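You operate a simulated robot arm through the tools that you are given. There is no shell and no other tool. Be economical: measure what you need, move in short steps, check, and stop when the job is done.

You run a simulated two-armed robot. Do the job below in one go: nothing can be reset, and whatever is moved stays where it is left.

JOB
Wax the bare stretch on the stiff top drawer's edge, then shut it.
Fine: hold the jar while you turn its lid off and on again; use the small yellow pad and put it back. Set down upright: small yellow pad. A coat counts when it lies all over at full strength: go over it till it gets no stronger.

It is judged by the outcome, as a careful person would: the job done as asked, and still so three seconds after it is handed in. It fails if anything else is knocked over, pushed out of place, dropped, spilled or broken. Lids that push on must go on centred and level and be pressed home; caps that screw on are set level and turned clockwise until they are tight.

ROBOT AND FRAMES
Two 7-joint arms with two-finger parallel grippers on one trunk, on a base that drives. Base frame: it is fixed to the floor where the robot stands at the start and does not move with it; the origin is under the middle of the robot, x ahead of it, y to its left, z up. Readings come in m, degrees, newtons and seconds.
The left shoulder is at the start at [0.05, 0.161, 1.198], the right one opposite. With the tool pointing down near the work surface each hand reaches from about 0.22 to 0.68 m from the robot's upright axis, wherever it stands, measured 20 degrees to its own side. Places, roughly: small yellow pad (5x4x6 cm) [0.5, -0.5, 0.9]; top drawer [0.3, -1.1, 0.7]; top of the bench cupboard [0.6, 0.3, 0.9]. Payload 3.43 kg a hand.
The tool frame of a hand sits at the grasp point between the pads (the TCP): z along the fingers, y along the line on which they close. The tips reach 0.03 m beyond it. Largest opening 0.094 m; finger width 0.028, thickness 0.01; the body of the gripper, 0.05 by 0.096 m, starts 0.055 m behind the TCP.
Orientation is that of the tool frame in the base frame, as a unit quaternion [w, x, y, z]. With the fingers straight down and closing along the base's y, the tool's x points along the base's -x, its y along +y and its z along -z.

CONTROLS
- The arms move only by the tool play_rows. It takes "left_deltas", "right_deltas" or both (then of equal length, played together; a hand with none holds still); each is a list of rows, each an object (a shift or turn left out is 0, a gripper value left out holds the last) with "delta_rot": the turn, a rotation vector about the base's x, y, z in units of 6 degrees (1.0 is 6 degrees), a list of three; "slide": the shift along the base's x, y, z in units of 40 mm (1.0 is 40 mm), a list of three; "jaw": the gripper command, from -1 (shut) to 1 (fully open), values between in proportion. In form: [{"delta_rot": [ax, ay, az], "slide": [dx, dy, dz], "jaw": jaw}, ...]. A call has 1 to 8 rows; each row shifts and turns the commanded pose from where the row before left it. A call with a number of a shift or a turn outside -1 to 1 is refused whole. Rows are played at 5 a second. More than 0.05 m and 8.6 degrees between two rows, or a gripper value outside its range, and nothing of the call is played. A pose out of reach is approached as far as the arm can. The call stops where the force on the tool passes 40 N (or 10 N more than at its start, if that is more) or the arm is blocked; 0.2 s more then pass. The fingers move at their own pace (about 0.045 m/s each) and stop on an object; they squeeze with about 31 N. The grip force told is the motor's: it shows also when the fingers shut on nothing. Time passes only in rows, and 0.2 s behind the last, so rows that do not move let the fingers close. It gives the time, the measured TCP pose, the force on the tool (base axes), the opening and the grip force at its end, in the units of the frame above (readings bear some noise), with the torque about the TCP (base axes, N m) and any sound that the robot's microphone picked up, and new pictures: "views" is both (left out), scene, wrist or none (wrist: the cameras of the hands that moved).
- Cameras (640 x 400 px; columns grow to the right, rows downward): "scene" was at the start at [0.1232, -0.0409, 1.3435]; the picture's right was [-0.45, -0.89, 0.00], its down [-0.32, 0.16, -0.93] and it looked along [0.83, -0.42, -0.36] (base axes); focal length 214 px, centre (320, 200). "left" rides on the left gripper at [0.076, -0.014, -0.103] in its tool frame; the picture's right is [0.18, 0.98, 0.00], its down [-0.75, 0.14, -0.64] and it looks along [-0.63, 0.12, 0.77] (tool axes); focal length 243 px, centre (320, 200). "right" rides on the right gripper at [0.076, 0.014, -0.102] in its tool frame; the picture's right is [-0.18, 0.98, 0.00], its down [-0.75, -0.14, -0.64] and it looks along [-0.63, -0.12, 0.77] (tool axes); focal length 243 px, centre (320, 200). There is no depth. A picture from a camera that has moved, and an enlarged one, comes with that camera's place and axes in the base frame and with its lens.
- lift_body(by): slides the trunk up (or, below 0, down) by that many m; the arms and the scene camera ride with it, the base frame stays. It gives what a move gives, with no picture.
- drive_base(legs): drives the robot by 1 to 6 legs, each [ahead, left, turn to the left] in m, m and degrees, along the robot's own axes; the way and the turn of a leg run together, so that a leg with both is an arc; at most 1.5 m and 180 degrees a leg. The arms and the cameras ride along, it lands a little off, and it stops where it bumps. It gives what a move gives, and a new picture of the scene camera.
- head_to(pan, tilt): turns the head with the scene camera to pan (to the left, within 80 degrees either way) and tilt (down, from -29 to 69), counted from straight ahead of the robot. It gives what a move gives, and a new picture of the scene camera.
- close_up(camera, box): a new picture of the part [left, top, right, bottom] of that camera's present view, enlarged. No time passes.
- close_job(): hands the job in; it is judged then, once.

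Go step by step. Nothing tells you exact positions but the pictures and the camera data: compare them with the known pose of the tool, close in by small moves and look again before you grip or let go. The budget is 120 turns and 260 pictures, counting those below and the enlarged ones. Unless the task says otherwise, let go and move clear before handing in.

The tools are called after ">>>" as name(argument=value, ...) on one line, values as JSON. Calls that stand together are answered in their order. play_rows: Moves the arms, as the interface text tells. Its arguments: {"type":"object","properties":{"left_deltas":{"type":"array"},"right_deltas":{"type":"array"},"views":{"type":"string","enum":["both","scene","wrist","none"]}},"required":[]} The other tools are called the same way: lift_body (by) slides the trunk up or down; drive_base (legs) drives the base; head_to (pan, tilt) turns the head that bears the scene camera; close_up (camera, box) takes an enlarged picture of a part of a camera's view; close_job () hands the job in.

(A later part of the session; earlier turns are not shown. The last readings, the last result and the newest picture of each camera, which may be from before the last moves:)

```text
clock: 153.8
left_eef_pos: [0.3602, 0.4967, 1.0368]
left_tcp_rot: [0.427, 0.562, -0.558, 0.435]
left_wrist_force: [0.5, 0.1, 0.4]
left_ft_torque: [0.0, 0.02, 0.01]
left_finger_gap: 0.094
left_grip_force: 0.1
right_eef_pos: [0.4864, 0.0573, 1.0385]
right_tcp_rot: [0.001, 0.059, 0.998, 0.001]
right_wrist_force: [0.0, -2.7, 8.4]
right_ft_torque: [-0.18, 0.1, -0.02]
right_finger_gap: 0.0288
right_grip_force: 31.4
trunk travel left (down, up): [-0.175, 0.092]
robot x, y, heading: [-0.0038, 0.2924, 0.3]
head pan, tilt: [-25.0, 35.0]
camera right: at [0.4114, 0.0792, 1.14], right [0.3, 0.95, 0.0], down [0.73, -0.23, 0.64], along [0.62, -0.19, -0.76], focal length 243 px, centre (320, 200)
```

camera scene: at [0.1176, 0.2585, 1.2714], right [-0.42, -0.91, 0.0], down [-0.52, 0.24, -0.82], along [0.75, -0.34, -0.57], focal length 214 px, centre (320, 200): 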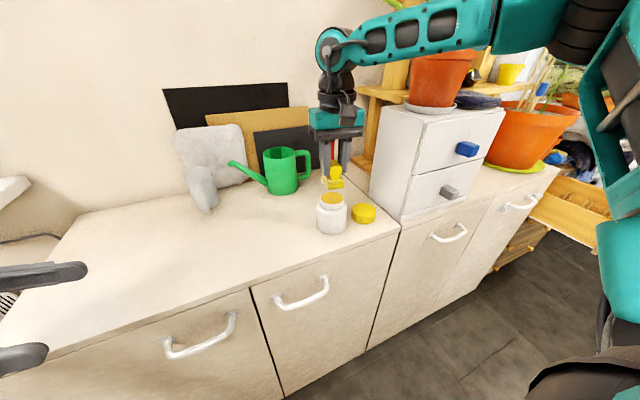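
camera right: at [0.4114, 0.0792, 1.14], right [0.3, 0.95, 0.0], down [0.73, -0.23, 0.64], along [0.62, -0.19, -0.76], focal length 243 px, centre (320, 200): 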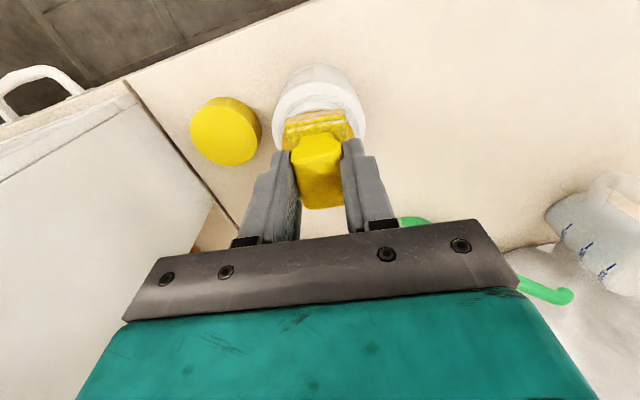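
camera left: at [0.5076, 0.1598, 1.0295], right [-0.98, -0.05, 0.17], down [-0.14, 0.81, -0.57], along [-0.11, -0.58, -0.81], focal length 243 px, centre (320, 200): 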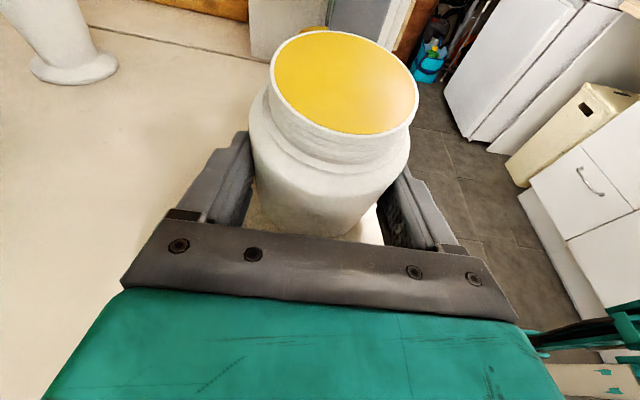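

Contact at 8 N on the wax. A small dab-and-wiggle to load the pad, then lift and look.

>>> play_rows(right_deltas=[{"slide": [0.08, 0, 0]}, {"slide": [-0.16, 0, 0]}, {"slide": [0.08, 0.06, 0]}, {"slide": [0, -0.12, 0]}, {"slide": [0, 0.06, 0]}, {}, {"slide": [0, 0, 0.5]}, {"slide": [0, 0, 0.8]}], views="both")

>>> close_up(camera="scene", box=[290, 140, 390, 240])

```text
clock: 155.7
left_eef_pos: [0.3615, 0.4952, 1.0373]
left_tcp_rot: [0.429, 0.562, -0.559, 0.435]
left_wrist_force: [-0.5, 0.1, 0.1]
left_ft_torque: [-0.04, 0.0, -0.01]
left_finger_gap: 0.0939
left_grip_force: 0.0
right_eef_pos: [0.4861, 0.0573, 1.0874]
right_tcp_rot: [-0.001, 0.059, 0.998, 0.001]
right_wrist_force: [0.4, -0.8, 0.0]
right_ft_torque: [0.0, -0.02, 0.0]
right_finger_gap: 0.0287
right_grip_force: 31.2
trunk travel left (down, up): [-0.175, 0.092]
robot x, y, heading: [-0.0014, 0.2933, 0.4]
head pan, tilt: [-25.0, 35.0]
camera scene: at [0.1174, 0.2588, 1.2714], right [-0.42, -0.91, 0.0], down [-0.52, 0.24, -0.82], along [0.75, -0.34, -0.57], focal length 214 px, centre (320, 200)
camera right: at [0.4109, 0.0791, 1.1895], right [0.3, 0.95, 0.0], down [0.73, -0.23, 0.64], along [0.61, -0.19, -0.77], focal length 243 px, centre (320, 200)
```

scene: 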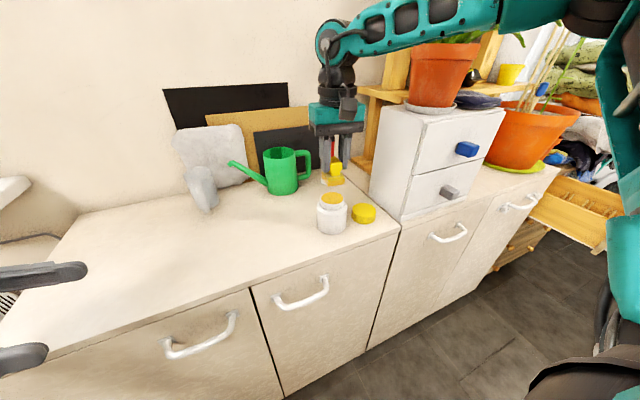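
right: 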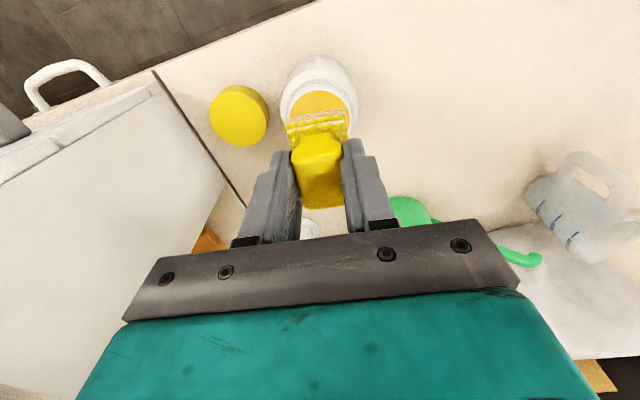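

```text
4.00 times, centred on (340, 190) of scene
camera zoom: at [0.1174, 0.2588, 1.2714], right [-0.42, -0.91, 0.0], down [-0.52, 0.24, -0.82], along [0.75, -0.34, -0.57], focal length 858 px, centre (240, 240)
```

zoom: 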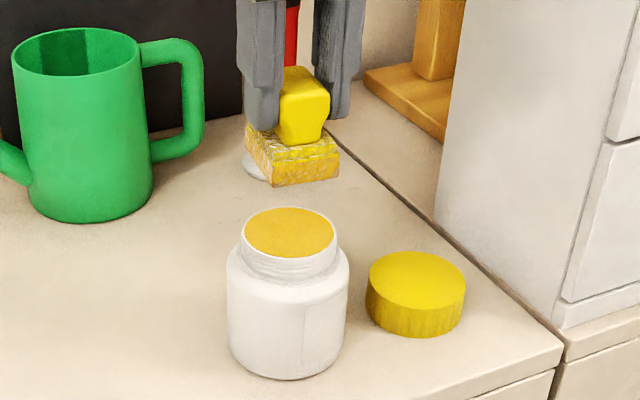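

The pad's underside is now orange with wax. From two views the bare stretch runs at y ≈ −0.93, z ≈ 0.784, from x ≈ 0.23 to 0.40. I drive there, lower the trunk, and look.

>>> drive_base(legs=[[-0.18, 0, 0], [0, -0.97, 0]])

>>> lift_body(by=-0.1)

>>> play_rows(right_deltas=[{"delta_rot": [0, 0, 0.6]}, {"delta_rot": [0, 0, 0.55]}], views="wrist")

>>> head_to(pan=-30, tilt=45)

```text
clock: 161.8
left_eef_pos: [0.191, -0.4738, 1.0372]
left_tcp_rot: [0.43, 0.56, -0.56, 0.434]
left_wrist_force: [0.8, 0.0, 0.2]
left_ft_torque: [-0.01, 0.02, 0.0]
left_finger_gap: 0.0938
left_grip_force: 0.1
right_eef_pos: [0.3147, -0.9127, 1.0874]
right_tcp_rot: [-0.001, 0.062, 0.998, 0.001]
right_wrist_force: [0.3, -0.4, -0.9]
right_ft_torque: [-0.02, 0.01, -0.02]
right_finger_gap: 0.0286
right_grip_force: 31.0
trunk travel left (down, up): [-0.175, 0.092]
robot x, y, heading: [-0.1724, -0.674, 0.4]
head pan, tilt: [-25.0, 35.0]
camera scene: at [-0.0532, -0.7102, 1.2715], right [-0.42, -0.91, 0.0], down [-0.52, 0.24, -0.82], along [0.74, -0.34, -0.57], focal length 214 px, centre (320, 200)
```

scene: 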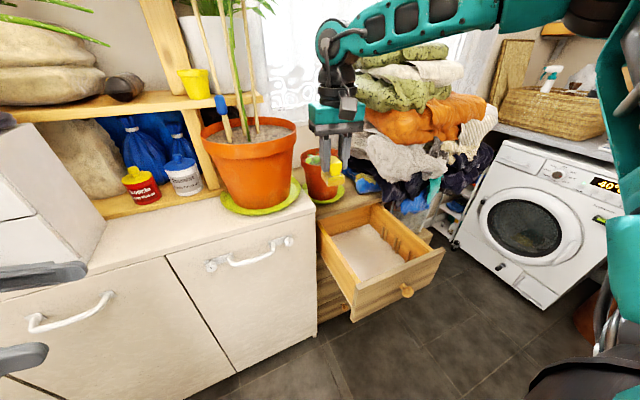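

```text
clock: 163.1
left_eef_pos: [0.191, -0.4745, 0.9367]
left_tcp_rot: [0.429, 0.561, -0.559, 0.434]
left_wrist_force: [-0.7, -0.4, -1.0]
left_ft_torque: [-0.02, 0.02, -0.02]
left_finger_gap: 0.0939
left_grip_force: 0.1
right_eef_pos: [0.3142, -0.9136, 0.9873]
right_tcp_rot: [0.0, 0.061, 0.998, 0.001]
right_wrist_force: [0.0, -0.2, -0.6]
right_ft_torque: [0.02, -0.01, -0.01]
right_finger_gap: 0.0288
right_grip_force: 31.4
trunk travel left (down, up): [-0.075, 0.192]
robot x, y, heading: [-0.1745, -0.6744, 0.3]
head pan, tilt: [-25.0, 35.0]
```

```text
clock: 163.7
left_eef_pos: [0.1913, -0.4736, 0.9352]
left_tcp_rot: [0.429, 0.561, -0.56, 0.434]
left_wrist_force: [-0.9, 0.7, -0.2]
left_ft_torque: [-0.01, 0.03, -0.02]
left_finger_gap: 0.0941
left_grip_force: 0.0
right_eef_pos: [0.3146, -0.912, 0.9881]
right_tcp_rot: [0.0, 0.001, 1.0, 0.001]
right_wrist_force: [0.4, 0.0, -1.2]
right_ft_torque: [0.02, -0.02, 0.01]
right_finger_gap: 0.0287
right_grip_force: 30.9
trunk travel left (down, up): [-0.075, 0.192]
robot x, y, heading: [-0.1756, -0.6762, 0.2]
head pan, tilt: [-25.0, 35.0]
camera right: at [0.2375, -0.8997, 1.0897], right [0.19, 0.98, 0.0], down [0.75, -0.14, 0.64], along [0.63, -0.12, -0.77], focal length 243 px, centre (320, 200)
```

right: 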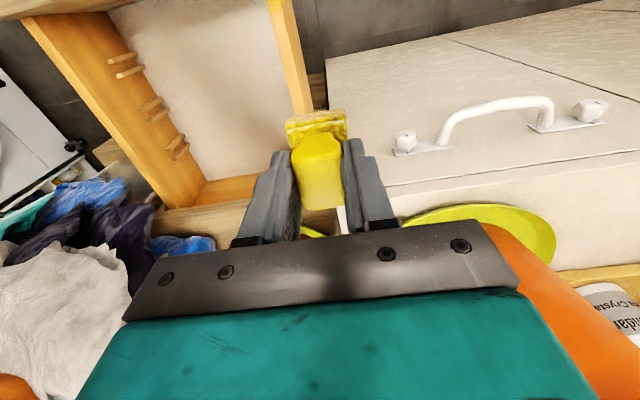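

```text
clock: 164.4
left_eef_pos: [0.1916, -0.4734, 0.9367]
left_tcp_rot: [0.429, 0.561, -0.559, 0.435]
left_wrist_force: [0.1, 1.3, 0.2]
left_ft_torque: [0.0, -0.01, -0.01]
left_finger_gap: 0.0941
left_grip_force: 0.0
right_eef_pos: [0.3156, -0.9137, 0.9889]
right_tcp_rot: [0.0, 0.001, 1.0, 0.001]
right_wrist_force: [0.9, 0.6, -0.5]
right_ft_torque: [0.01, 0.01, 0.03]
right_finger_gap: 0.0287
right_grip_force: 31.4
trunk travel left (down, up): [-0.075, 0.192]
robot x, y, heading: [-0.1724, -0.6726, -0.2]
head pan, tilt: [-30.0, 45.0]
camera scene: at [-0.0625, -0.7134, 1.1567], right [-0.5, -0.87, 0.0], down [-0.61, 0.35, -0.71], along [0.61, -0.35, -0.71], focal length 214 px, centre (320, 200)
```

scene: 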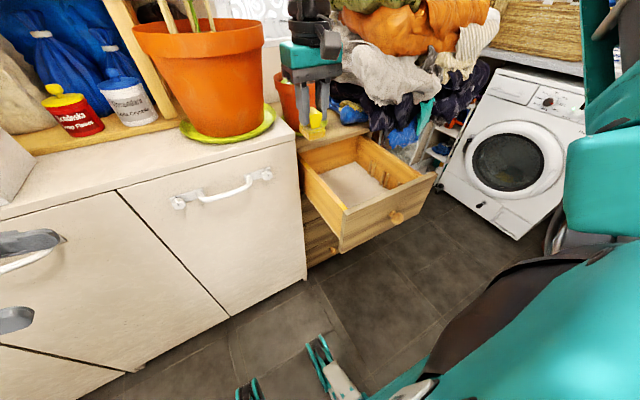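

>>> close_up(camera="scene", box=[280, 95, 440, 255])

>>> close_up(camera="right", box=[220, 0, 400, 150])

```text
2.50 times, centred on (360, 175) of scene
camera zoom: at [-0.0625, -0.7134, 1.1567], right [-0.5, -0.87, 0.0], down [-0.61, 0.35, -0.71], along [0.61, -0.35, -0.71], focal length 536 px, centre (220, 262)
```

zoom: 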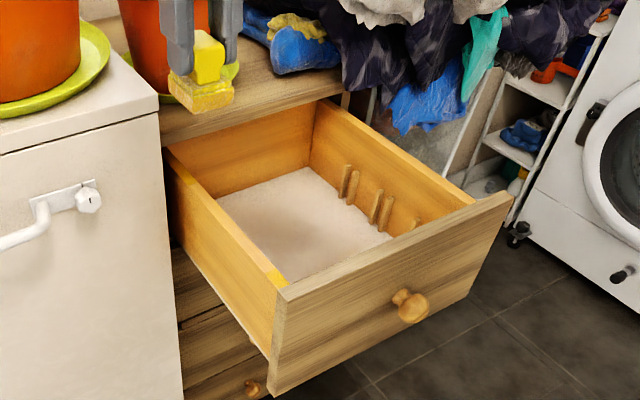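

```text
2.67 times, centred on (310, 75) of right
camera zoom: at [0.2374, -0.8997, 1.0896], right [0.19, 0.98, 0.0], down [0.75, -0.14, 0.64], along [0.63, -0.12, -0.77], focal length 647 px, centre (347, 533)
```

zoom: 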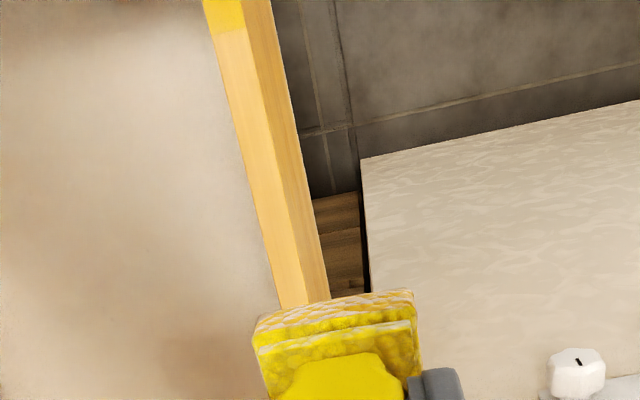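

The edge centre lies ~32 mm right of the hand; I move to the front end of the bare stretch and lower until the pad touches.

>>> play_rows(right_deltas=[{"slide": [-0.7, -0.4, 0]}, {"slide": [-0.7, -0.4, -0.3]}, {"slide": [0, 0, -0.8]}, {"slide": [0, 0, -0.8]}, {"slide": [0, 0, -0.8]}, {"slide": [0, 0, -0.4]}], views="both")

```text
clock: 165.8
left_eef_pos: [0.1916, -0.474, 0.9368]
left_tcp_rot: [0.428, 0.562, -0.559, 0.434]
left_wrist_force: [0.3, -0.3, 0.8]
left_ft_torque: [0.02, -0.01, 0.0]
left_finger_gap: 0.094
left_grip_force: 0.0
right_eef_pos: [0.2572, -0.9465, 0.863]
right_tcp_rot: [-0.001, 0.001, 1.0, 0.001]
right_wrist_force: [0.0, 0.2, -0.5]
right_ft_torque: [0.0, -0.01, -0.01]
right_finger_gap: 0.0288
right_grip_force: 31.2
trunk travel left (down, up): [-0.075, 0.192]
robot x, y, heading: [-0.172, -0.6757, 0.1]
head pan, tilt: [-30.0, 45.0]
camera scene: at [-0.0625, -0.7135, 1.1567], right [-0.5, -0.87, 0.0], down [-0.61, 0.35, -0.71], along [0.61, -0.35, -0.71], focal length 214 px, centre (320, 200)
camera right: at [0.1807, -0.9322, 0.9651], right [0.19, 0.98, 0.0], down [0.75, -0.14, 0.64], along [0.63, -0.12, -0.77], focal length 243 px, centre (320, 200)
```

scene: 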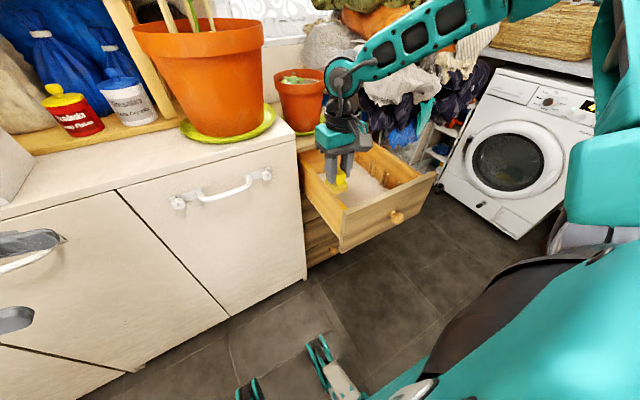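
right: 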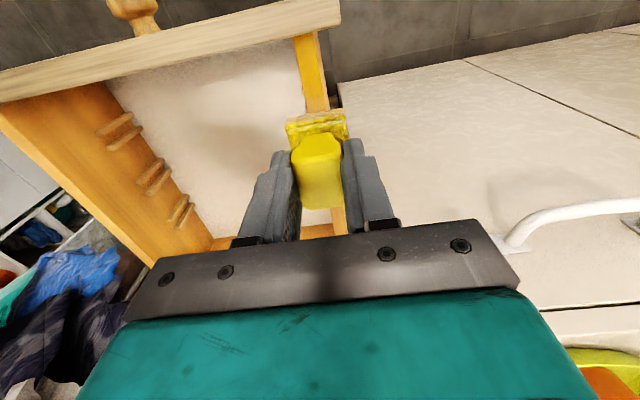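

Aligned. Lower to contact.

>>> play_rows(right_deltas=[{"slide": [0, 0, -0.1]}, {"slide": [0, 0, -0.1]}, {"slide": [0, 0, -0.08]}, {"slide": [0, 0, -0.08]}], views="none")

>>> play_rows(right_deltas=[{"slide": [0, 0, -0.06]}, {"slide": [0, 0, -0.06]}], views="none")

```text
clock: 166.8
left_eef_pos: [0.1913, -0.4738, 0.9374]
left_tcp_rot: [0.429, 0.561, -0.56, 0.434]
left_wrist_force: [-0.2, -0.6, 0.4]
left_ft_torque: [0.01, 0.01, 0.01]
left_finger_gap: 0.094
left_grip_force: 0.0
right_eef_pos: [0.2574, -0.9451, 0.8488]
right_tcp_rot: [0.0, 0.0, 1.0, 0.001]
right_wrist_force: [-0.3, -0.3, 0.4]
right_ft_torque: [-0.01, -0.03, 0.02]
right_finger_gap: 0.0288
right_grip_force: 31.0
trunk travel left (down, up): [-0.075, 0.192]
robot x, y, heading: [-0.1704, -0.6763, 0.3]
head pan, tilt: [-30.0, 45.0]
```

```text
clock: 167.4
left_eef_pos: [0.1916, -0.4728, 0.9369]
left_tcp_rot: [0.428, 0.561, -0.56, 0.434]
left_wrist_force: [0.8, 0.3, 0.0]
left_ft_torque: [0.04, -0.03, 0.01]
left_finger_gap: 0.0939
left_grip_force: 0.1
right_eef_pos: [0.2582, -0.9442, 0.8459]
right_tcp_rot: [0.0, 0.001, 1.0, 0.001]
right_wrist_force: [0.0, -0.2, -0.7]
right_ft_torque: [0.03, 0.0, 0.02]
right_finger_gap: 0.0287
right_grip_force: 30.6
trunk travel left (down, up): [-0.075, 0.192]
robot x, y, heading: [-0.1728, -0.6746, 0.2]
head pan, tilt: [-30.0, 45.0]
```

>>> play_rows(right_deltas=[{"slide": [0, 0, -0.06]}, {"slide": [0, 0, -0.06]}], views="none")

>>> play_rows(right_deltas=[{"slide": [0, 0, -0.06]}, {"slide": [0, 0, -0.06]}], views="none")

>>> play_rows(right_deltas=[{"slide": [0, 0, -0.05]}, {"slide": [0, 0, -0.05]}], views="wrist")

```text
clock: 168.0
left_eef_pos: [0.192, -0.4732, 0.9365]
left_tcp_rot: [0.429, 0.561, -0.56, 0.433]
left_wrist_force: [-0.7, 0.4, 0.3]
left_ft_torque: [0.0, -0.03, 0.01]
left_finger_gap: 0.094
left_grip_force: 0.1
right_eef_pos: [0.2579, -0.9458, 0.84]
right_tcp_rot: [0.0, 0.001, 1.0, 0.0]
right_wrist_force: [0.4, -0.1, -0.1]
right_ft_torque: [-0.02, 0.02, 0.0]
right_finger_gap: 0.0287
right_grip_force: 30.7
trunk travel left (down, up): [-0.075, 0.192]
robot x, y, heading: [-0.1718, -0.6795, 0.2]
head pan, tilt: [-30.0, 45.0]
```

```text
clock: 168.6
left_eef_pos: [0.1908, -0.4737, 0.9359]
left_tcp_rot: [0.429, 0.561, -0.56, 0.434]
left_wrist_force: [-0.2, -0.4, 0.5]
left_ft_torque: [-0.03, 0.03, 0.01]
left_finger_gap: 0.0939
left_grip_force: 0.0
right_eef_pos: [0.2592, -0.9456, 0.835]
right_tcp_rot: [0.0, 0.001, 1.0, 0.001]
right_wrist_force: [0.0, 0.0, -0.6]
right_ft_torque: [-0.03, -0.01, 0.02]
right_finger_gap: 0.0287
right_grip_force: 31.4
trunk travel left (down, up): [-0.075, 0.192]
robot x, y, heading: [-0.1734, -0.6772, 0.2]
head pan, tilt: [-30.0, 45.0]
```

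```text
clock: 169.2
left_eef_pos: [0.1915, -0.4747, 0.9373]
left_tcp_rot: [-0.43, -0.56, 0.56, -0.433]
left_wrist_force: [0.4, -0.2, 1.1]
left_ft_torque: [-0.01, 0.0, 0.02]
left_finger_gap: 0.0939
left_grip_force: 0.0
right_eef_pos: [0.2583, -0.9445, 0.8304]
right_tcp_rot: [0.0, 0.001, 1.0, 0.001]
right_wrist_force: [-0.2, 0.2, -0.5]
right_ft_torque: [0.01, 0.01, 0.03]
right_finger_gap: 0.0288
right_grip_force: 30.9
trunk travel left (down, up): [-0.075, 0.192]
robot x, y, heading: [-0.1707, -0.6742, 0.4]
head pan, tilt: [-30.0, 45.0]
camera right: at [0.1813, -0.9321, 0.9329], right [0.19, 0.98, 0.0], down [0.75, -0.14, 0.64], along [0.63, -0.12, -0.77], focal length 243 px, centre (320, 200)
```

right: 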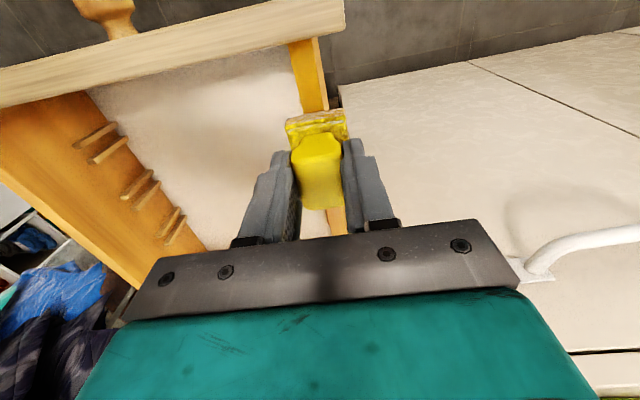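

No contact yet; continue lowering.

>>> play_rows(right_deltas=[{"slide": [0, -0.05, -0.06]}, {"slide": [0, 0, -0.06]}], views="none")

>>> play_rows(right_deltas=[{"slide": [0, 0, -0.06]}, {"slide": [0, 0, -0.06]}], views="none")

>>> play_rows(right_deltas=[{"slide": [0, 0, -0.05]}, {"slide": [0, 0, -0.05]}], views="none")

```text
clock: 169.8
left_eef_pos: [0.1901, -0.4735, 0.9367]
left_tcp_rot: [0.429, 0.561, -0.56, 0.434]
left_wrist_force: [-0.2, 0.2, -0.5]
left_ft_torque: [0.03, -0.03, 0.03]
left_finger_gap: 0.0938
left_grip_force: 0.1
right_eef_pos: [0.2584, -0.9478, 0.8262]
right_tcp_rot: [0.0, 0.001, 1.0, 0.001]
right_wrist_force: [0.8, -0.3, -0.9]
right_ft_torque: [0.02, 0.02, 0.03]
right_finger_gap: 0.0285
right_grip_force: 31.2
trunk travel left (down, up): [-0.075, 0.192]
robot x, y, heading: [-0.1747, -0.6732, 0.3]
head pan, tilt: [-30.0, 45.0]
```

```text
clock: 170.4
left_eef_pos: [0.1909, -0.4727, 0.9378]
left_tcp_rot: [0.428, 0.561, -0.559, 0.436]
left_wrist_force: [0.5, -0.1, -0.4]
left_ft_torque: [0.0, 0.03, -0.03]
left_finger_gap: 0.0939
left_grip_force: 0.1
right_eef_pos: [0.259, -0.9465, 0.8259]
right_tcp_rot: [0.002, 0.001, 1.0, -0.001]
right_wrist_force: [-4.2, -5.2, 24.9]
right_ft_torque: [-0.26, 0.47, -0.02]
right_finger_gap: 0.0287
right_grip_force: 31.2
trunk travel left (down, up): [-0.075, 0.192]
robot x, y, heading: [-0.1746, -0.6748, 0.1]
head pan, tilt: [-30.0, 45.0]
```

```text
clock: 171.1
left_eef_pos: [0.1895, -0.4741, 0.936]
left_tcp_rot: [0.429, 0.56, -0.559, 0.435]
left_wrist_force: [-1.3, 0.3, -0.5]
left_ft_torque: [-0.03, -0.03, 0.0]
left_finger_gap: 0.0939
left_grip_force: 0.2
right_eef_pos: [0.2589, -0.9464, 0.8221]
right_tcp_rot: [0.005, 0.001, 1.0, 0.001]
right_wrist_force: [-7.6, -1.9, 19.3]
right_ft_torque: [-0.08, 0.51, -0.03]
right_finger_gap: 0.0286
right_grip_force: 30.7
trunk travel left (down, up): [-0.075, 0.192]
robot x, y, heading: [-0.1736, -0.6771, 0.3]
head pan, tilt: [-30.0, 45.0]
stopped in row 2 (right hand): the force on the tool passed its limit (the readings are from after the stop); the commanded pose is now the measured one
```

Contact at z ≈ 0.766. I ease the pressure a bit and stroke along the edge.

>>> play_rows(right_deltas=[{"slide": [0, 0, 0.04]}, {"slide": [0.4, 0, 0]}, {"slide": [0.4, 0, 0]}, {"slide": [0.4, 0, 0]}, {"slide": [0.4, 0, 0]}, {"slide": [0.4, 0, 0]}, {"slide": [0.4, 0, 0]}, {"slide": [0.4, 0, 0]}], views="none")

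>>> play_rows(right_deltas=[{"slide": [0.3, 0, 0]}, {"slide": [-0.4, 0, 0]}, {"slide": [-0.4, 0, 0]}, {"slide": [-0.4, 0, 0]}, {"slide": [-0.4, 0, 0]}, {"slide": [-0.4, 0, 0]}, {"slide": [-0.4, 0, 0]}, {"slide": [-0.4, 0, 0]}], views="both")

```text
clock: 172.9
left_eef_pos: [0.1922, -0.4737, 0.9369]
left_tcp_rot: [0.43, 0.56, -0.56, 0.434]
left_wrist_force: [-0.8, -0.4, 0.3]
left_ft_torque: [0.0, 0.01, -0.01]
left_finger_gap: 0.0938
left_grip_force: 0.2
right_eef_pos: [0.3693, -0.9457, 0.8228]
right_tcp_rot: [0.005, 0.0, 1.0, 0.001]
right_wrist_force: [-0.5, 0.5, -1.0]
right_ft_torque: [0.0, 0.01, 0.01]
right_finger_gap: 0.0288
right_grip_force: 30.5
trunk travel left (down, up): [-0.075, 0.192]
robot x, y, heading: [-0.1705, -0.6743, 0.1]
head pan, tilt: [-30.0, 45.0]
```

```text
clock: 174.7
left_eef_pos: [0.1919, -0.4739, 0.9377]
left_tcp_rot: [-0.43, -0.56, 0.561, -0.433]
left_wrist_force: [0.1, -0.5, -0.3]
left_ft_torque: [-0.04, 0.01, 0.02]
left_finger_gap: 0.0939
left_grip_force: 0.0
right_eef_pos: [0.2624, -0.9505, 0.8276]
right_tcp_rot: [0.005, 0.0, 1.0, 0.001]
right_wrist_force: [0.5, -0.6, -0.1]
right_ft_torque: [0.01, 0.01, 0.0]
right_finger_gap: 0.0288
right_grip_force: 31.3
right hand out of reach, approached as far as the arm can: row 1
trunk travel left (down, up): [-0.075, 0.192]
robot x, y, heading: [-0.1751, -0.6739, 0.2]
head pan, tilt: [-30.0, 45.0]
camera scene: at [-0.0626, -0.7136, 1.1567], right [-0.5, -0.87, 0.0], down [-0.61, 0.35, -0.71], along [0.61, -0.35, -0.71], focal length 214 px, centre (320, 200)
camera right: at [0.1844, -0.9369, 0.9299], right [0.19, 0.98, 0.0], down [0.75, -0.14, 0.65], along [0.64, -0.12, -0.76], focal length 243 px, centre (320, 200)
```

scene: 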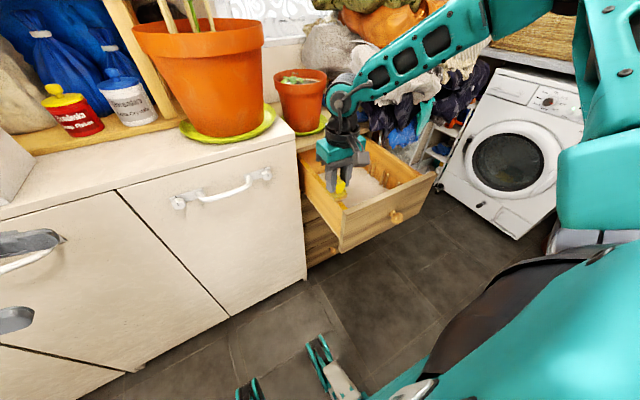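
right: 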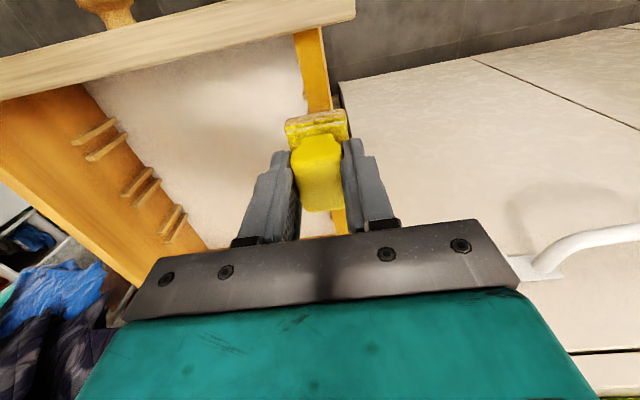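

The stroke lost contact (the first touch may have been at the front end only) and the far end was at the reach limit. I rise a little, drive 6 cm forward, and feel down for the edge at mid-stretch.

>>> play_rows(right_deltas=[{"slide": [0, 0.1, 0.5], "delta_rot": [0, -0.05, 0]}], views="none")

>>> drive_base(legs=[[0.06, 0, 0]])

>>> play_rows(right_deltas=[{"slide": [0, 0, -0.4]}, {"slide": [0, 0, -0.15]}, {"slide": [0, 0, -0.08]}], views="wrist")

>>> close_up(camera="scene", box=[290, 110, 410, 230])

```text
clock: 175.1
left_eef_pos: [0.191, -0.4738, 0.9368]
left_tcp_rot: [0.43, 0.56, -0.559, 0.434]
left_wrist_force: [0.3, -0.2, -1.1]
left_ft_torque: [0.0, 0.05, -0.04]
left_finger_gap: 0.0938
left_grip_force: 0.0
right_eef_pos: [0.263, -0.9468, 0.8496]
right_tcp_rot: [0.008, 0.001, 1.0, 0.001]
right_wrist_force: [0.0, -0.1, 0.5]
right_ft_torque: [0.01, -0.02, 0.01]
right_finger_gap: 0.0285
right_grip_force: 30.7
trunk travel left (down, up): [-0.075, 0.192]
robot x, y, heading: [-0.1716, -0.6708, 0.3]
head pan, tilt: [-30.0, 45.0]
```

```text
clock: 176.1
left_eef_pos: [0.2518, -0.4722, 0.9369]
left_tcp_rot: [-0.43, -0.56, 0.56, -0.433]
left_wrist_force: [0.3, 0.3, -0.1]
left_ft_torque: [0.03, 0.0, 0.01]
left_finger_gap: 0.094
left_grip_force: 0.0
right_eef_pos: [0.3223, -0.9463, 0.8489]
right_tcp_rot: [0.007, 0.001, 1.0, 0.001]
right_wrist_force: [0.9, -0.8, 0.1]
right_ft_torque: [0.01, -0.04, 0.02]
right_finger_gap: 0.029
right_grip_force: 31.1
trunk travel left (down, up): [-0.075, 0.192]
robot x, y, heading: [-0.1167, -0.675, 0.1]
head pan, tilt: [-30.0, 45.0]
camera scene: at [-0.0021, -0.7133, 1.1566], right [-0.5, -0.87, 0.0], down [-0.61, 0.35, -0.71], along [0.61, -0.35, -0.71], focal length 214 px, centre (320, 200)
```

scene: 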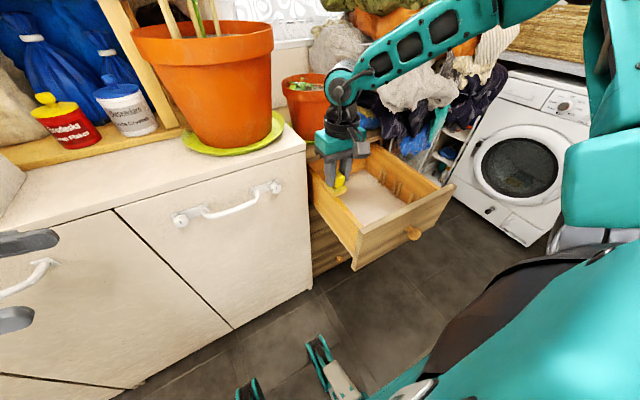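

```text
clock: 176.9
left_eef_pos: [0.2516, -0.4733, 0.9362]
left_tcp_rot: [0.43, 0.56, -0.56, 0.434]
left_wrist_force: [-0.6, 0.2, -0.7]
left_ft_torque: [0.03, -0.02, -0.02]
left_finger_gap: 0.094
left_grip_force: 0.0
right_eef_pos: [0.3219, -0.9464, 0.8229]
right_tcp_rot: [0.006, 0.001, 1.0, 0.001]
right_wrist_force: [0.4, 0.9, -0.6]
right_ft_torque: [0.0, 0.01, -0.03]
right_finger_gap: 0.0286
right_grip_force: 31.4
trunk travel left (down, up): [-0.075, 0.192]
robot x, y, heading: [-0.1137, -0.6749, 0.1]
head pan, tilt: [-30.0, 45.0]
camera right: at [0.2436, -0.9335, 0.9244], right [0.19, 0.98, 0.0], down [0.74, -0.14, 0.65], along [0.64, -0.12, -0.76], focal length 243 px, centre (320, 200)
```

right: 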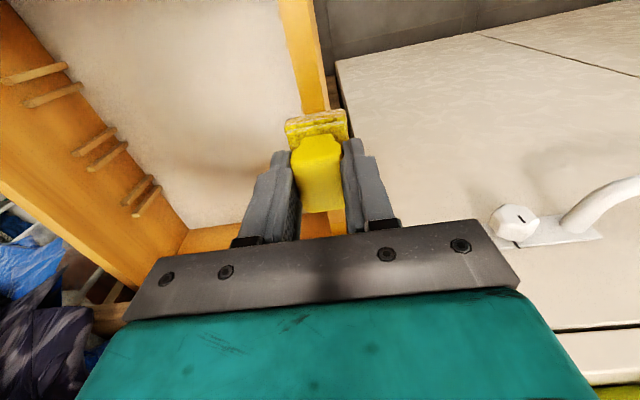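

```text
3.33 times, centred on (350, 170) of scene
camera zoom: at [-0.0024, -0.7133, 1.1567], right [-0.5, -0.87, 0.0], down [-0.61, 0.35, -0.71], along [0.61, -0.35, -0.71], focal length 715 px, centre (220, 300)
```

zoom: 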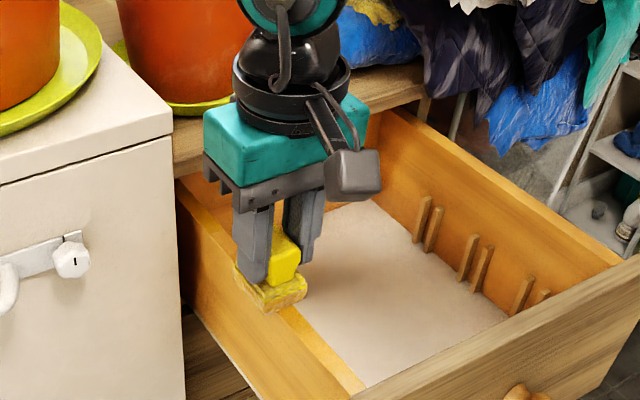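

>>> play_rows(right_deltas=[{"slide": [0, 0, -0.06]}, {"slide": [0, 0, -0.06]}], views="none")

>>> play_rows(right_deltas=[{"slide": [0, 0, -0.06]}, {"slide": [0, 0, -0.06]}], views="none")

>>> play_rows(right_deltas=[{"slide": [0, 0, -0.05]}, {"slide": [0, 0, -0.05]}], views="none")

```text
clock: 177.5
left_eef_pos: [0.2502, -0.4736, 0.9369]
left_tcp_rot: [-0.429, -0.56, 0.56, -0.435]
left_wrist_force: [0.1, -0.8, -1.0]
left_ft_torque: [-0.01, 0.0, 0.02]
left_finger_gap: 0.0939
left_grip_force: 0.1
right_eef_pos: [0.3223, -0.9463, 0.8221]
right_tcp_rot: [0.011, 0.001, 1.0, 0.0]
right_wrist_force: [-2.7, -4.3, 28.4]
right_ft_torque: [-0.29, 0.73, 0.1]
right_finger_gap: 0.0288
right_grip_force: 30.9
trunk travel left (down, up): [-0.075, 0.192]
robot x, y, heading: [-0.1115, -0.6734, 0.0]
head pan, tilt: [-30.0, 45.0]
```

```text
clock: 177.9
left_eef_pos: [0.2498, -0.4742, 0.937]
left_tcp_rot: [-0.43, -0.559, 0.56, -0.434]
left_wrist_force: [-0.2, -0.2, 0.2]
left_ft_torque: [0.0, -0.01, 0.0]
left_finger_gap: 0.0939
left_grip_force: 0.1
right_eef_pos: [0.3223, -0.9457, 0.8225]
right_tcp_rot: [0.012, 0.001, 1.0, 0.001]
right_wrist_force: [-7.1, -2.2, 20.2]
right_ft_torque: [-0.11, 0.82, 0.06]
right_finger_gap: 0.0287
right_grip_force: 30.7
trunk travel left (down, up): [-0.075, 0.192]
robot x, y, heading: [-0.1146, -0.6725, 0.1]
head pan, tilt: [-30.0, 45.0]
stopped in row 1 (right hand): the force on the tool passed its limit (the readings are from after the stop); the commanded pose is now the measured one
```

```text
clock: 178.4
left_eef_pos: [0.2508, -0.4734, 0.9356]
left_tcp_rot: [-0.429, -0.56, 0.56, -0.434]
left_wrist_force: [-0.1, 0.1, 0.2]
left_ft_torque: [0.03, 0.02, 0.02]
left_finger_gap: 0.0942
left_grip_force: 0.1
right_eef_pos: [0.3226, -0.9466, 0.823]
right_tcp_rot: [0.011, 0.001, 1.0, 0.0]
right_wrist_force: [-7.7, -1.8, 20.4]
right_ft_torque: [-0.09, 0.86, 0.02]
right_finger_gap: 0.0286
right_grip_force: 30.8
trunk travel left (down, up): [-0.075, 0.192]
robot x, y, heading: [-0.1121, -0.673, -0.1]
head pan, tilt: [-30.0, 45.0]
stopped in row 2 (right hand): the force on the tool passed its limit (the readings are from after the stop); the commanded pose is now the measured one
```

Contact here at z ≈ 0.8225. I correct the hand's small tilt and stroke with light pressure toward the rear end and back.

>>> play_rows(right_deltas=[{"delta_rot": [0, 0.2, 0], "slide": [0, 0, 0.01]}, {"slide": [0.3, 0, -0.01]}, {"slide": [0.3, 0, 0]}, {"slide": [0.3, 0, 0]}], views="none")

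>>> play_rows(right_deltas=[{"slide": [0.3, 0, 0]}, {"slide": [0.35, 0, 0]}], views="wrist")

```text
clock: 179.4
left_eef_pos: [0.25, -0.4731, 0.938]
left_tcp_rot: [-0.429, -0.56, 0.56, -0.435]
left_wrist_force: [-0.9, -0.1, -0.2]
left_ft_torque: [-0.06, -0.01, -0.03]
left_finger_gap: 0.094
left_grip_force: 0.1
right_eef_pos: [0.3617, -0.9463, 0.8231]
right_tcp_rot: [0.004, 0.0, 1.0, -0.001]
right_wrist_force: [-9.5, -0.5, 25.5]
right_ft_torque: [-0.06, -0.16, -0.03]
right_finger_gap: 0.0288
right_grip_force: 31.2
trunk travel left (down, up): [-0.075, 0.192]
robot x, y, heading: [-0.1122, -0.6678, 0.3]
head pan, tilt: [-30.0, 45.0]
```

```text
clock: 180.0
left_eef_pos: [0.2491, -0.4726, 0.937]
left_tcp_rot: [0.429, 0.56, -0.56, 0.436]
left_wrist_force: [-0.1, 0.1, 0.4]
left_ft_torque: [0.02, 0.01, 0.0]
left_finger_gap: 0.0941
left_grip_force: 0.0
right_eef_pos: [0.3851, -0.9453, 0.8226]
right_tcp_rot: [0.004, 0.001, 1.0, -0.001]
right_wrist_force: [-9.6, -0.2, 26.8]
right_ft_torque: [-0.04, 0.02, 0.0]
right_finger_gap: 0.0287
right_grip_force: 31.0
trunk travel left (down, up): [-0.075, 0.192]
robot x, y, heading: [-0.1142, -0.6735, 0.1]
head pan, tilt: [-30.0, 45.0]
camera right: at [0.3078, -0.9316, 0.9239], right [0.19, 0.98, 0.0], down [0.75, -0.14, 0.65], along [0.64, -0.12, -0.76], focal length 243 px, centre (320, 200)
```

right: 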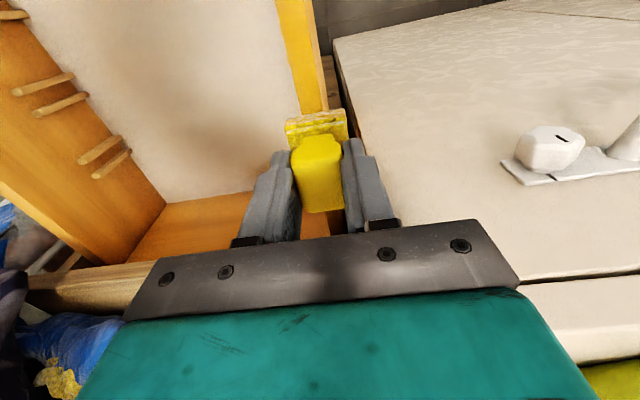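

Wax is going on (yellow shows). I stroke back to the front end and forth again.

>>> play_rows(right_deltas=[{"slide": [-0.42, 0, 0]}, {"slide": [-0.42, 0, 0]}, {"slide": [-0.42, 0, 0]}, {"slide": [-0.42, 0, 0]}, {"slide": [-0.42, 0, 0]}, {"slide": [-0.42, 0, 0]}, {"slide": [-0.42, 0, 0]}, {"slide": [-0.36, 0, 0]}], views="none")

>>> play_rows(right_deltas=[{"slide": [0.42, 0, 0]}, {"slide": [0.42, 0, 0]}, {"slide": [0.42, 0, 0]}, {"slide": [0.42, 0, 0]}, {"slide": [0.42, 0, 0]}, {"slide": [0.42, 0, 0]}, {"slide": [0.42, 0, 0]}, {"slide": [0.36, 0, 0]}], views="wrist")

>>> close_up(camera="right", box=[220, 0, 400, 150])

```text
clock: 181.8
left_eef_pos: [0.2505, -0.4732, 0.9369]
left_tcp_rot: [-0.431, -0.559, 0.561, -0.433]
left_wrist_force: [-0.3, -0.4, 0.4]
left_ft_torque: [-0.01, -0.03, 0.05]
left_finger_gap: 0.0938
left_grip_force: 0.1
right_eef_pos: [0.2559, -0.9462, 0.8218]
right_tcp_rot: [0.006, 0.001, 1.0, 0.0]
right_wrist_force: [12.4, -0.6, 32.9]
right_ft_torque: [-0.08, -0.49, 0.0]
right_finger_gap: 0.0287
right_grip_force: 31.1
trunk travel left (down, up): [-0.075, 0.192]
robot x, y, heading: [-0.1126, -0.6727, 0.2]
head pan, tilt: [-30.0, 45.0]
```

```text
clock: 183.6
left_eef_pos: [0.2511, -0.4732, 0.9356]
left_tcp_rot: [0.429, 0.56, -0.559, 0.436]
left_wrist_force: [0.1, -0.7, -0.3]
left_ft_torque: [-0.01, 0.0, 0.0]
left_finger_gap: 0.0939
left_grip_force: 0.0
right_eef_pos: [0.3863, -0.9453, 0.8217]
right_tcp_rot: [0.003, 0.0, 1.0, 0.0]
right_wrist_force: [-1.0, 7.4, 22.2]
right_ft_torque: [0.42, 0.04, 0.04]
right_finger_gap: 0.0286
right_grip_force: 31.7
trunk travel left (down, up): [-0.075, 0.192]
robot x, y, heading: [-0.1119, -0.6751, 0.4]
head pan, tilt: [-30.0, 45.0]
camera right: at [0.3085, -0.9325, 0.9239], right [0.18, 0.98, 0.0], down [0.75, -0.14, 0.65], along [0.64, -0.12, -0.76], focal length 243 px, centre (320, 200)
```

right: 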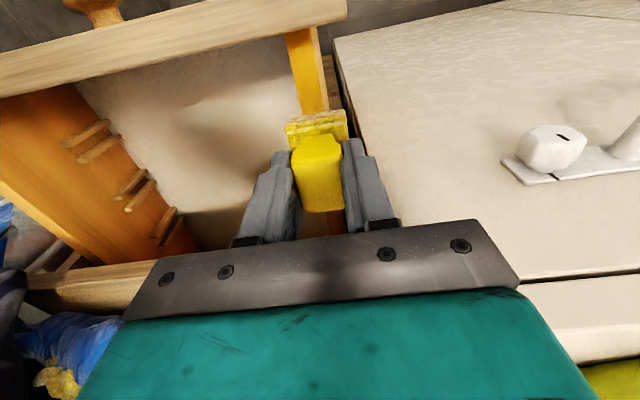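

```text
2.67 times, centred on (310, 75) of right
camera zoom: at [0.3085, -0.9325, 0.9239], right [0.18, 0.98, 0.0], down [0.75, -0.14, 0.65], along [0.64, -0.12, -0.76], focal length 647 px, centre (347, 533)
```

zoom: 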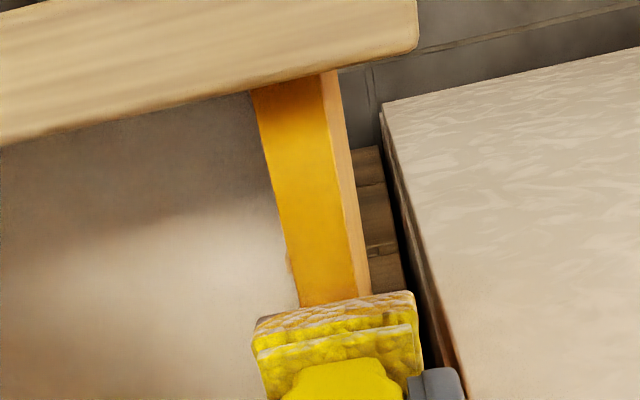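

The waxed drawer now slides: my last stroke pushed it in ~11 cm. I drag it back out with the pad and check the coat along the whole stretch.

>>> play_rows(right_deltas=[{"slide": [-0.4, 0, 0]}, {"slide": [-0.4, 0, 0]}, {"slide": [-0.4, 0, 0]}, {"slide": [-0.4, 0, 0]}, {"slide": [-0.4, 0, 0]}, {"slide": [-0.4, 0, 0]}, {"slide": [-0.4, 0, 0]}, {"slide": [-0.4, 0, 0]}], views="wrist")

>>> close_up(camera="scene", box=[290, 110, 450, 260])

```text
clock: 185.4
left_eef_pos: [0.2509, -0.4733, 0.9371]
left_tcp_rot: [0.429, 0.56, -0.559, 0.435]
left_wrist_force: [0.1, -0.1, -0.2]
left_ft_torque: [-0.01, -0.01, 0.0]
left_finger_gap: 0.094
left_grip_force: 0.0
right_eef_pos: [0.2566, -0.9463, 0.8226]
right_tcp_rot: [0.003, 0.001, 1.0, -0.001]
right_wrist_force: [2.0, -3.0, 37.0]
right_ft_torque: [-0.24, -0.03, 0.03]
right_finger_gap: 0.0286
right_grip_force: 31.1
trunk travel left (down, up): [-0.075, 0.192]
robot x, y, heading: [-0.1107, -0.6742, 0.1]
head pan, tilt: [-30.0, 45.0]
camera right: at [0.1791, -0.9326, 0.9237], right [0.19, 0.98, 0.0], down [0.75, -0.14, 0.65], along [0.64, -0.12, -0.76], focal length 243 px, centre (320, 200)
```

right: 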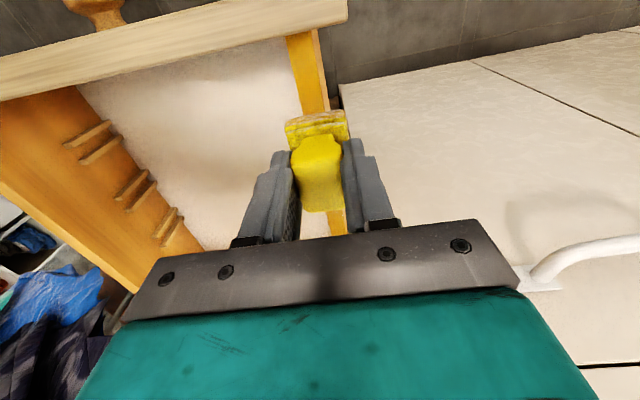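

```text
2.67 times, centred on (370, 185) of scene
camera zoom: at [-0.0044, -0.7125, 1.1572], right [-0.5, -0.87, 0.0], down [-0.61, 0.35, -0.71], along [0.61, -0.35, -0.71], focal length 572 px, centre (187, 240)
```

zoom: 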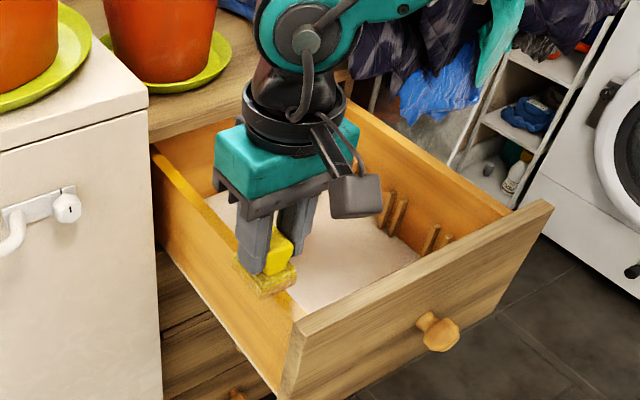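

Drawer is back out. Now a lighter stroke along the whole stretch and back, then lift and inspect.

>>> play_rows(right_deltas=[{"slide": [0, 0, 0.05]}, {"slide": [0.46, 0, 0]}, {"slide": [0.46, 0, 0]}, {"slide": [0.46, 0, 0]}, {"slide": [0.46, 0, 0]}, {"slide": [0.46, 0, 0]}, {"slide": [0.46, 0, 0]}, {"slide": [0.46, 0, 0]}], views="none")

>>> play_rows(right_deltas=[{"slide": [-0.46, 0, 0]}, {"slide": [-0.46, 0, 0]}, {"slide": [-0.46, 0, 0]}, {"slide": [-0.46, 0, 0]}, {"slide": [-0.46, 0, 0]}, {"slide": [-0.46, 0, 0]}, {"slide": [-0.46, 0, 0]}], views="none")

>>> play_rows(right_deltas=[{"slide": [0, 0, 0.7]}, {"slide": [-0.3, 0, 0.9]}, {"slide": [-0.7, 0, 0.9]}, {"slide": [-0.7, 0, 0.6]}], views="wrist")

>>> close_up(camera="scene", box=[300, 140, 400, 240])

```text
clock: 187.2
left_eef_pos: [0.249, -0.4736, 0.9368]
left_tcp_rot: [-0.43, -0.56, 0.56, -0.434]
left_wrist_force: [-0.2, -0.3, 0.6]
left_ft_torque: [0.0, 0.01, 0.04]
left_finger_gap: 0.0939
left_grip_force: 0.1
right_eef_pos: [0.388, -0.9465, 0.8223]
right_tcp_rot: [0.003, 0.0, 1.0, 0.001]
right_wrist_force: [-0.1, 0.5, 12.1]
right_ft_torque: [-0.01, 0.02, -0.04]
right_finger_gap: 0.0286
right_grip_force: 30.6
trunk travel left (down, up): [-0.075, 0.192]
robot x, y, heading: [-0.114, -0.6731, 0.1]
head pan, tilt: [-30.0, 45.0]
```

```text
clock: 188.8
left_eef_pos: [0.2502, -0.4727, 0.9375]
left_tcp_rot: [-0.429, -0.56, 0.56, -0.434]
left_wrist_force: [-0.6, 0.5, -0.1]
left_ft_torque: [-0.06, 0.0, 0.01]
left_finger_gap: 0.094
left_grip_force: 0.1
right_eef_pos: [0.2569, -0.946, 0.8234]
right_tcp_rot: [0.001, 0.001, 1.0, 0.0]
right_wrist_force: [1.0, 3.1, 20.2]
right_ft_torque: [0.16, -0.1, 0.04]
right_finger_gap: 0.0287
right_grip_force: 30.9
trunk travel left (down, up): [-0.075, 0.192]
robot x, y, heading: [-0.112, -0.6772, 0.3]
head pan, tilt: [-30.0, 45.0]
```

```text
clock: 189.8
left_eef_pos: [0.2508, -0.4738, 0.9364]
left_tcp_rot: [-0.43, -0.56, 0.56, -0.434]
left_wrist_force: [-0.4, -0.2, 1.6]
left_ft_torque: [-0.02, -0.02, 0.01]
left_finger_gap: 0.0941
left_grip_force: 0.0
right_eef_pos: [0.1896, -0.9486, 0.9462]
right_tcp_rot: [0.001, 0.001, 1.0, 0.0]
right_wrist_force: [-0.1, -0.8, -0.2]
right_ft_torque: [0.0, -0.01, 0.04]
right_finger_gap: 0.0288
right_grip_force: 30.8
trunk travel left (down, up): [-0.075, 0.192]
robot x, y, heading: [-0.1125, -0.6721, 0.2]
head pan, tilt: [-30.0, 45.0]
camera right: at [0.1127, -0.9347, 1.0477], right [0.19, 0.98, 0.0], down [0.75, -0.14, 0.64], along [0.63, -0.12, -0.77], focal length 243 px, centre (320, 200)
```

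right: 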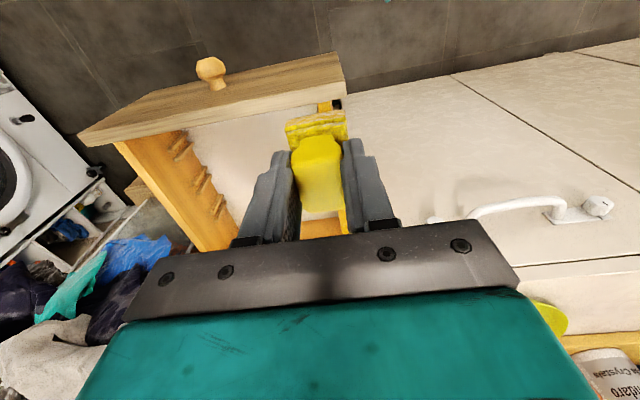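

```text
4.00 times, centred on (350, 190) of scene
camera zoom: at [-0.0027, -0.7136, 1.1567], right [-0.5, -0.87, 0.0], down [-0.61, 0.35, -0.71], along [0.61, -0.35, -0.71], focal length 858 px, centre (200, 240)
```

zoom: 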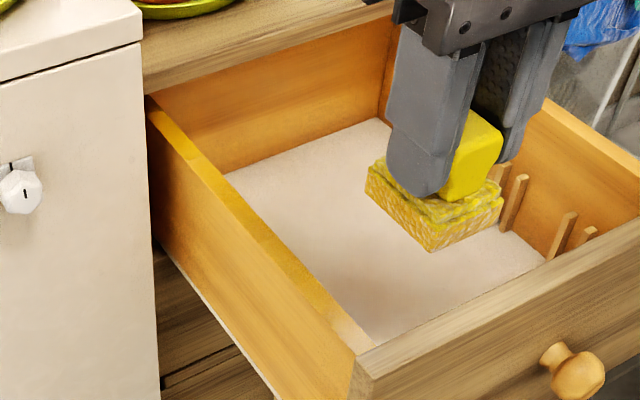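

I shift the hand aside for a clear wrist-camera view of the coated edge.

>>> play_rows(right_deltas=[{"slide": [-0.6, 0.8, 0.3]}, {"slide": [-0.6, 0.8, 0.3]}], views="none")

>>> close_up(camera="right", box=[180, 30, 340, 180])

>>> close_up(camera="scene", box=[300, 145, 380, 235])

```text
clock: 190.4
left_eef_pos: [0.2517, -0.4739, 0.9366]
left_tcp_rot: [0.43, 0.56, -0.559, 0.434]
left_wrist_force: [0.0, -0.4, -0.1]
left_ft_torque: [-0.03, 0.03, 0.03]
left_finger_gap: 0.0938
left_grip_force: 0.1
right_eef_pos: [0.143, -0.8807, 0.9704]
right_tcp_rot: [0.001, 0.001, 1.0, 0.0]
right_wrist_force: [-0.5, 0.3, -0.6]
right_ft_torque: [-0.02, -0.01, -0.01]
right_finger_gap: 0.029
right_grip_force: 31.1
trunk travel left (down, up): [-0.075, 0.192]
robot x, y, heading: [-0.1106, -0.6716, 0.5]
head pan, tilt: [-30.0, 45.0]
```

```text
2.67 times, centred on (260, 105) of right
camera zoom: at [0.0657, -0.8677, 1.072], right [0.19, 0.98, 0.0], down [0.75, -0.14, 0.64], along [0.63, -0.12, -0.77], focal length 647 px, centre (480, 453)
```

zoom: 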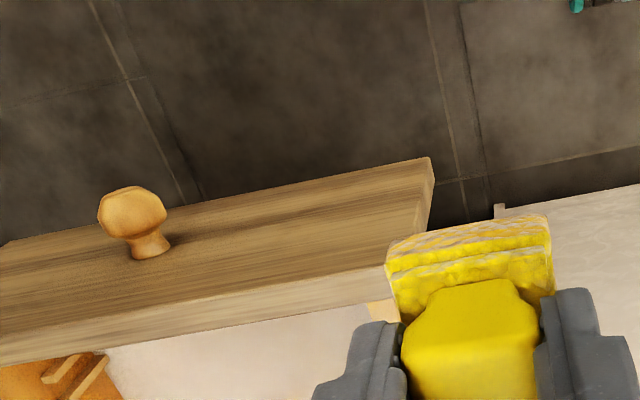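

```text
4.44 times, centred on (340, 190) of scene
camera zoom: at [-0.0027, -0.7132, 1.1567], right [-0.5, -0.87, 0.0], down [-0.61, 0.35, -0.71], along [0.61, -0.35, -0.71], focal length 953 px, centre (231, 244)
```

zoom: 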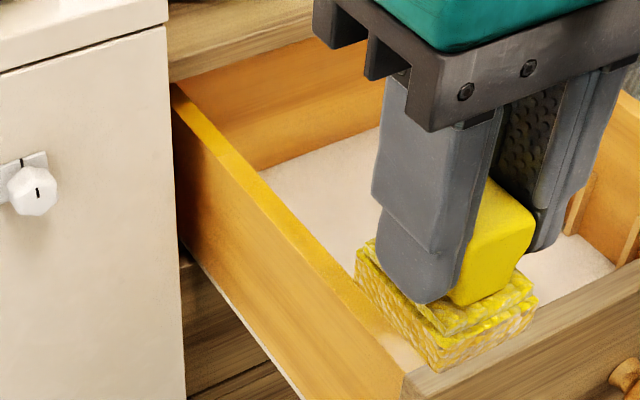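

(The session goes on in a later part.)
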